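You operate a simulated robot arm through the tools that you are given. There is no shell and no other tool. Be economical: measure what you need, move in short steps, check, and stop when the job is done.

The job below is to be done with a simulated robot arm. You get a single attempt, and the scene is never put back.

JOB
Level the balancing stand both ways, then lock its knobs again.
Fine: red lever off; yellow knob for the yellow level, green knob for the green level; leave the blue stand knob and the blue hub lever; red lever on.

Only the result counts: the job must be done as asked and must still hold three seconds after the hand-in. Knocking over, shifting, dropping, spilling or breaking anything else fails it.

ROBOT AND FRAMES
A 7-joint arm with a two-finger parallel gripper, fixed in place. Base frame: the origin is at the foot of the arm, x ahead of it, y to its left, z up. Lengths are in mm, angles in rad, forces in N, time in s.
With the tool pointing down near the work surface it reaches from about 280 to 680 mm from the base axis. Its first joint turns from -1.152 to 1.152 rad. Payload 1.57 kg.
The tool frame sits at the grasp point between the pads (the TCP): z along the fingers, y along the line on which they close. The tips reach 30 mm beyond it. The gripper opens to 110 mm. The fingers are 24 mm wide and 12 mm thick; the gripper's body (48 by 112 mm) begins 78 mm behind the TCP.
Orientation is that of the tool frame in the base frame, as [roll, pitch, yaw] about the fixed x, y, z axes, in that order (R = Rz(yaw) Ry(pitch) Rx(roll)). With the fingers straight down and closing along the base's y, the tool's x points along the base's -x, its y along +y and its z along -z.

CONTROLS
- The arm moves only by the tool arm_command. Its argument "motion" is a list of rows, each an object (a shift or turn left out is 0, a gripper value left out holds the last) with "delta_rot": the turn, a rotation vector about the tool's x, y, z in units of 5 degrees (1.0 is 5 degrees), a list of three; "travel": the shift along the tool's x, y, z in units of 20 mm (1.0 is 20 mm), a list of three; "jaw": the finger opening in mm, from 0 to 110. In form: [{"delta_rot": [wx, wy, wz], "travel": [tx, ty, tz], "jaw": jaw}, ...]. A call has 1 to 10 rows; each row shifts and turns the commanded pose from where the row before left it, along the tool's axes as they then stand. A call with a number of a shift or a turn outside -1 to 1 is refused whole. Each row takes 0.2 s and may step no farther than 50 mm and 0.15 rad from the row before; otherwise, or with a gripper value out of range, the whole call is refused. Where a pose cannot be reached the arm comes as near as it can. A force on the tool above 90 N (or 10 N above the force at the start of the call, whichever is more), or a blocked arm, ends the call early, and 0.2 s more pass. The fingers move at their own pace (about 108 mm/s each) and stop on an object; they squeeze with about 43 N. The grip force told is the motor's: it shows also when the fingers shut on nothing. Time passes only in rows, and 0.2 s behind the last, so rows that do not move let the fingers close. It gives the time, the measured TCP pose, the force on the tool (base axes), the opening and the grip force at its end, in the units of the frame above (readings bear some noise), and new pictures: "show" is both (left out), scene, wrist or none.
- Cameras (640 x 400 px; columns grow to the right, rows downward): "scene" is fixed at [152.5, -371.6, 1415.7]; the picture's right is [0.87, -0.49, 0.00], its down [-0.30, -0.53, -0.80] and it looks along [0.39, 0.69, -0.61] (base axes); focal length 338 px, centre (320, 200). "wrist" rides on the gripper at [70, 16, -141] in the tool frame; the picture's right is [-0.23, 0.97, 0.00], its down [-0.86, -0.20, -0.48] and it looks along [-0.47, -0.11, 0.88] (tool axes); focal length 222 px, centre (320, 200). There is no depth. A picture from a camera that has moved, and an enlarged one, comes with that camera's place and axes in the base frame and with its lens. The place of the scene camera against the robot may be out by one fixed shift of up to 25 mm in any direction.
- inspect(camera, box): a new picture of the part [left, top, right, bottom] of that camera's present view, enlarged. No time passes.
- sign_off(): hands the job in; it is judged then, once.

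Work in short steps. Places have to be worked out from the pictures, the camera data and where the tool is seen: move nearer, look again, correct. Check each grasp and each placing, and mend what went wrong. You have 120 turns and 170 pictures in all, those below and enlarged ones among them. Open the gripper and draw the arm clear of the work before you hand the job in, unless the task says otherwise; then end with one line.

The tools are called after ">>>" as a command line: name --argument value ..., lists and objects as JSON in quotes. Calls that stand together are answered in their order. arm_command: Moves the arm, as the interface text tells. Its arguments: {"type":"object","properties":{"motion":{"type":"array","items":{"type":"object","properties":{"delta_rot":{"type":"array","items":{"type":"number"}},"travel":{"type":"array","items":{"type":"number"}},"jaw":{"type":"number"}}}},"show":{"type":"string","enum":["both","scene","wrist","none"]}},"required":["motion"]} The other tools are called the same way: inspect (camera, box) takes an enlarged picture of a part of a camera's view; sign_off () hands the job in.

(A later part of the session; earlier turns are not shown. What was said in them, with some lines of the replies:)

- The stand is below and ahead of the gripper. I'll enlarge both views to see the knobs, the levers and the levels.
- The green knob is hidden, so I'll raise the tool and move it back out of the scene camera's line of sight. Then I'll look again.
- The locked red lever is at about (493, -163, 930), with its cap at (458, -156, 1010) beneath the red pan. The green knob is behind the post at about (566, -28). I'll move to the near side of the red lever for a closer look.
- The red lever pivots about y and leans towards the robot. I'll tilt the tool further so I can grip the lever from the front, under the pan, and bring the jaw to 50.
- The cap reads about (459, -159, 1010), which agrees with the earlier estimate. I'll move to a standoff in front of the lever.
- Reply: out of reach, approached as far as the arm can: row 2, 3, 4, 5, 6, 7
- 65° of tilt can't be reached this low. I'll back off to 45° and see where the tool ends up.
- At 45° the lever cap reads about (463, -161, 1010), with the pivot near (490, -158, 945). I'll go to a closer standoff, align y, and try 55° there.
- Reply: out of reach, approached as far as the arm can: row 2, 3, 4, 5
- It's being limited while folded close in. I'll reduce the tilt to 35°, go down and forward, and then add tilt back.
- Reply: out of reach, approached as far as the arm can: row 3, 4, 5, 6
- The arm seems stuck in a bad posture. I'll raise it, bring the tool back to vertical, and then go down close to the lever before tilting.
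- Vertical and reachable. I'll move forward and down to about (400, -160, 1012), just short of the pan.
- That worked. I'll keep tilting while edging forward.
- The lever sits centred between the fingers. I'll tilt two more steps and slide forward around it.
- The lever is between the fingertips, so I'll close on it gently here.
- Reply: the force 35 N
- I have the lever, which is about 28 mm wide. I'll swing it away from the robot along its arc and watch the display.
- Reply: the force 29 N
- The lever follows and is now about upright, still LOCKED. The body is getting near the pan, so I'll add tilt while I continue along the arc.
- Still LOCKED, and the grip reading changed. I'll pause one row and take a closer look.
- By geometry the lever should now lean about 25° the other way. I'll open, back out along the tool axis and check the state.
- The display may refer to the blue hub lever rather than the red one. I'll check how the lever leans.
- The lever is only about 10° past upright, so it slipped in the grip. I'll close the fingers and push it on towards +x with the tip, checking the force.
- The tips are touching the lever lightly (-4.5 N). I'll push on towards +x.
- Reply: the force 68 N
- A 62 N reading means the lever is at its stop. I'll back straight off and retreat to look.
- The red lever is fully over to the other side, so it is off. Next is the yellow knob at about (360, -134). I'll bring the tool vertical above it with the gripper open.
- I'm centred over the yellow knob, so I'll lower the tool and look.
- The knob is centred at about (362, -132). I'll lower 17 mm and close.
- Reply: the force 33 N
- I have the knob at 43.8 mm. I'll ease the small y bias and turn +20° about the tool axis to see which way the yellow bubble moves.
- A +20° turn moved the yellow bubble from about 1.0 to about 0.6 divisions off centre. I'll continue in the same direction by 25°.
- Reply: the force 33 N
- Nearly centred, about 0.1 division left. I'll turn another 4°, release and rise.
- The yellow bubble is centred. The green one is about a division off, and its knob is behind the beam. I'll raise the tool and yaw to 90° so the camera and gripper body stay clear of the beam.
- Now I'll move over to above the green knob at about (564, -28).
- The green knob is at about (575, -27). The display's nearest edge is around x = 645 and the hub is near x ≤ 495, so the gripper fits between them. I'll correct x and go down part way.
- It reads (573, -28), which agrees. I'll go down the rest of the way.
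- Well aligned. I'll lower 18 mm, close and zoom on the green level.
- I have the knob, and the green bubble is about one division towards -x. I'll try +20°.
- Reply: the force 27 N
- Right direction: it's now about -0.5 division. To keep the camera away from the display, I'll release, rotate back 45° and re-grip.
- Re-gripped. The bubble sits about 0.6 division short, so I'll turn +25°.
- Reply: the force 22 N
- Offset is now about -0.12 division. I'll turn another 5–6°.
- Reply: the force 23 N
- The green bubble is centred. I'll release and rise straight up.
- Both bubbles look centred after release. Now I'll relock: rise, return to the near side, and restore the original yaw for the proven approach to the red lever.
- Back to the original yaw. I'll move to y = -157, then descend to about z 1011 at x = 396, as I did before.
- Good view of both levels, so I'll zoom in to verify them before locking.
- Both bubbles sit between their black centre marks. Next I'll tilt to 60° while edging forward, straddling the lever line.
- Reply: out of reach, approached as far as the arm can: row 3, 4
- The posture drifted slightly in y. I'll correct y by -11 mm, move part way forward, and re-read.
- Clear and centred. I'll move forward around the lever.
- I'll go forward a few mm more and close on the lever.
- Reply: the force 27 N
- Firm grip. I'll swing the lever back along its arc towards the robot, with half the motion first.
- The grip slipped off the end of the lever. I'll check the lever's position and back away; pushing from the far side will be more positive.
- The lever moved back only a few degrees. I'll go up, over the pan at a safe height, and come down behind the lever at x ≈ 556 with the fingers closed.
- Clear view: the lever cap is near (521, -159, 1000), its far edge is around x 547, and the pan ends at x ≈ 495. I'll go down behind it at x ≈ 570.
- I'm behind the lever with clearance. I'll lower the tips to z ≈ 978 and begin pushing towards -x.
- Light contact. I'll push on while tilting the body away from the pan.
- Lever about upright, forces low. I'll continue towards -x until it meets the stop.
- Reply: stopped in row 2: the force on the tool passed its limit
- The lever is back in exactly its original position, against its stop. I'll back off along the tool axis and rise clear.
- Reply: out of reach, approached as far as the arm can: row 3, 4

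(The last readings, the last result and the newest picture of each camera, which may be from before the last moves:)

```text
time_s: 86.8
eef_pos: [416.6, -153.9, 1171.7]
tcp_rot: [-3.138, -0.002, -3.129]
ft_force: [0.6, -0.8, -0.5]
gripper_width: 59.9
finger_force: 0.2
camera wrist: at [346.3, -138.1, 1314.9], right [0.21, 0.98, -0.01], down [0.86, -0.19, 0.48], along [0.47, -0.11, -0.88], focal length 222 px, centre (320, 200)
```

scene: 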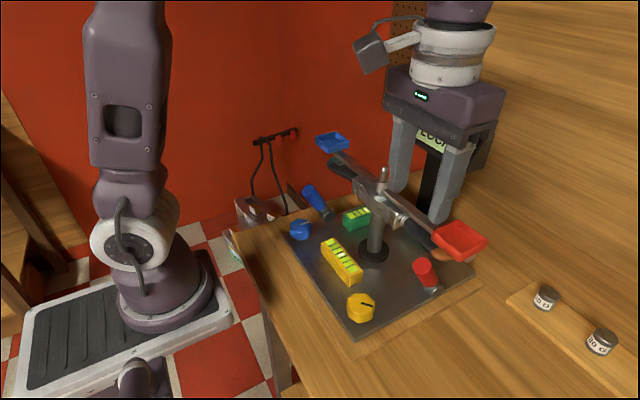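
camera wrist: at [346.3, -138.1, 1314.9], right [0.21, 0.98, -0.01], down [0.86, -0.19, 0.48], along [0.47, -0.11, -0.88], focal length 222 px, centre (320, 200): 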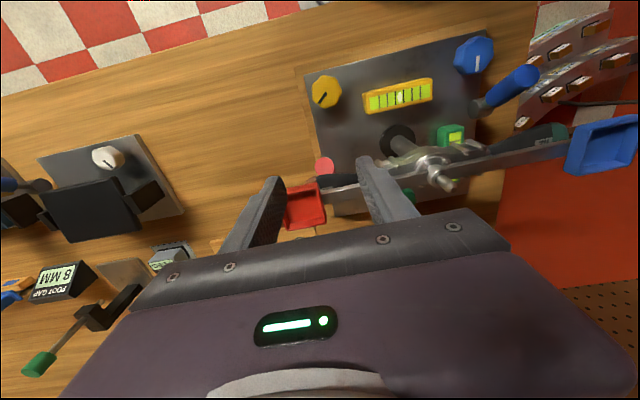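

Clear. I'll retreat to the earlier viewing pose to verify both bubbles.

>>> arm_command --motion '[{"travel": [1, 0, 0]}, {"travel": [1, 0, 0]}, {"travel": [1, 0, 0]}, {"travel": [1, 0, 0]}, {"delta_rot": [0, -1, 0]}, {"delta_rot": [0, -1, 0]}, {"delta_rot": [0, -1, 0]}, {"delta_rot": [0, -1, 0]}, {"delta_rot": [0, -1, 0]}, {"delta_rot": [0, -1, 0]}]' --show "none"

>>> inspect --camera "wrist" --box '[330, 20, 490, 160]'

>>> inspect --camera "scene" --box '[280, 180, 500, 330]'

```text
time_s: 89.0
eef_pos: [336.7, -155.5, 1171.5]
tcp_rot: [-3.136, 0.524, -3.126]
ft_force: [-0.3, -0.7, -0.2]
gripper_width: 60.0
finger_force: 0.1
```

```text
2.86 times, centred on (410, 90) of wrist
camera zoom: at [204.7, -139.8, 1260.7], right [0.18, 0.98, 0.11], down [0.5, -0.19, 0.84], along [0.84, -0.1, -0.53], focal length 635 px, centre (63, 514)
```

zoom: 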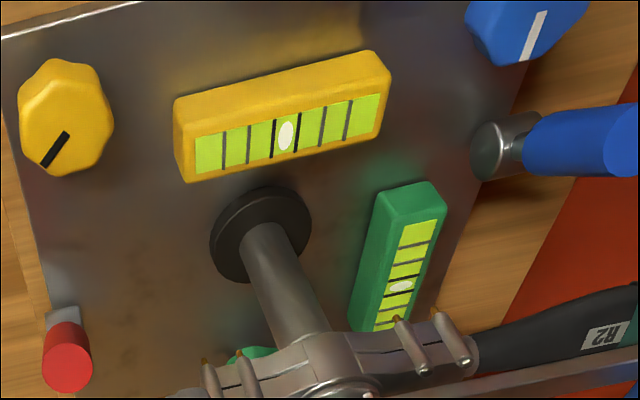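

```text
2.67 times, centred on (390, 255) of scene
camera zoom: at [152.5, -371.6, 1415.7], right [0.87, -0.49, 0.0], down [-0.3, -0.53, -0.8], along [0.39, 0.69, -0.61], focal length 901 px, centre (133, 53)
```

zoom: 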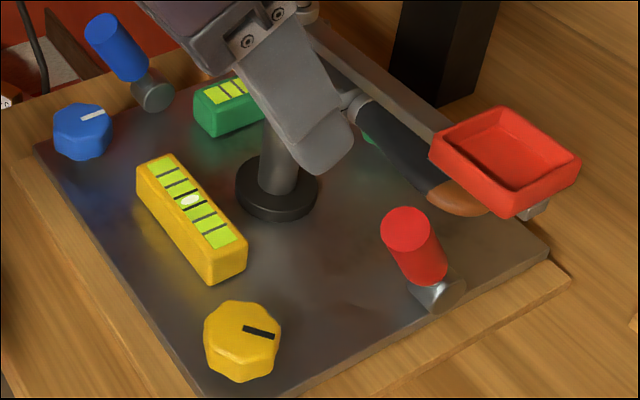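

Both bubbles are between their centre marks, the red lever is back at its locked stop, and the blue controls haven't been touched. The arm is clear and the gripper open, so I'm handing in.

>>> sign_off

```text
The job is handed in.
```

The stand is level both ways: the yellow and green bubbles were centred at the last check. The red lever is locked again, and I left the blue knob and blue lever alone.
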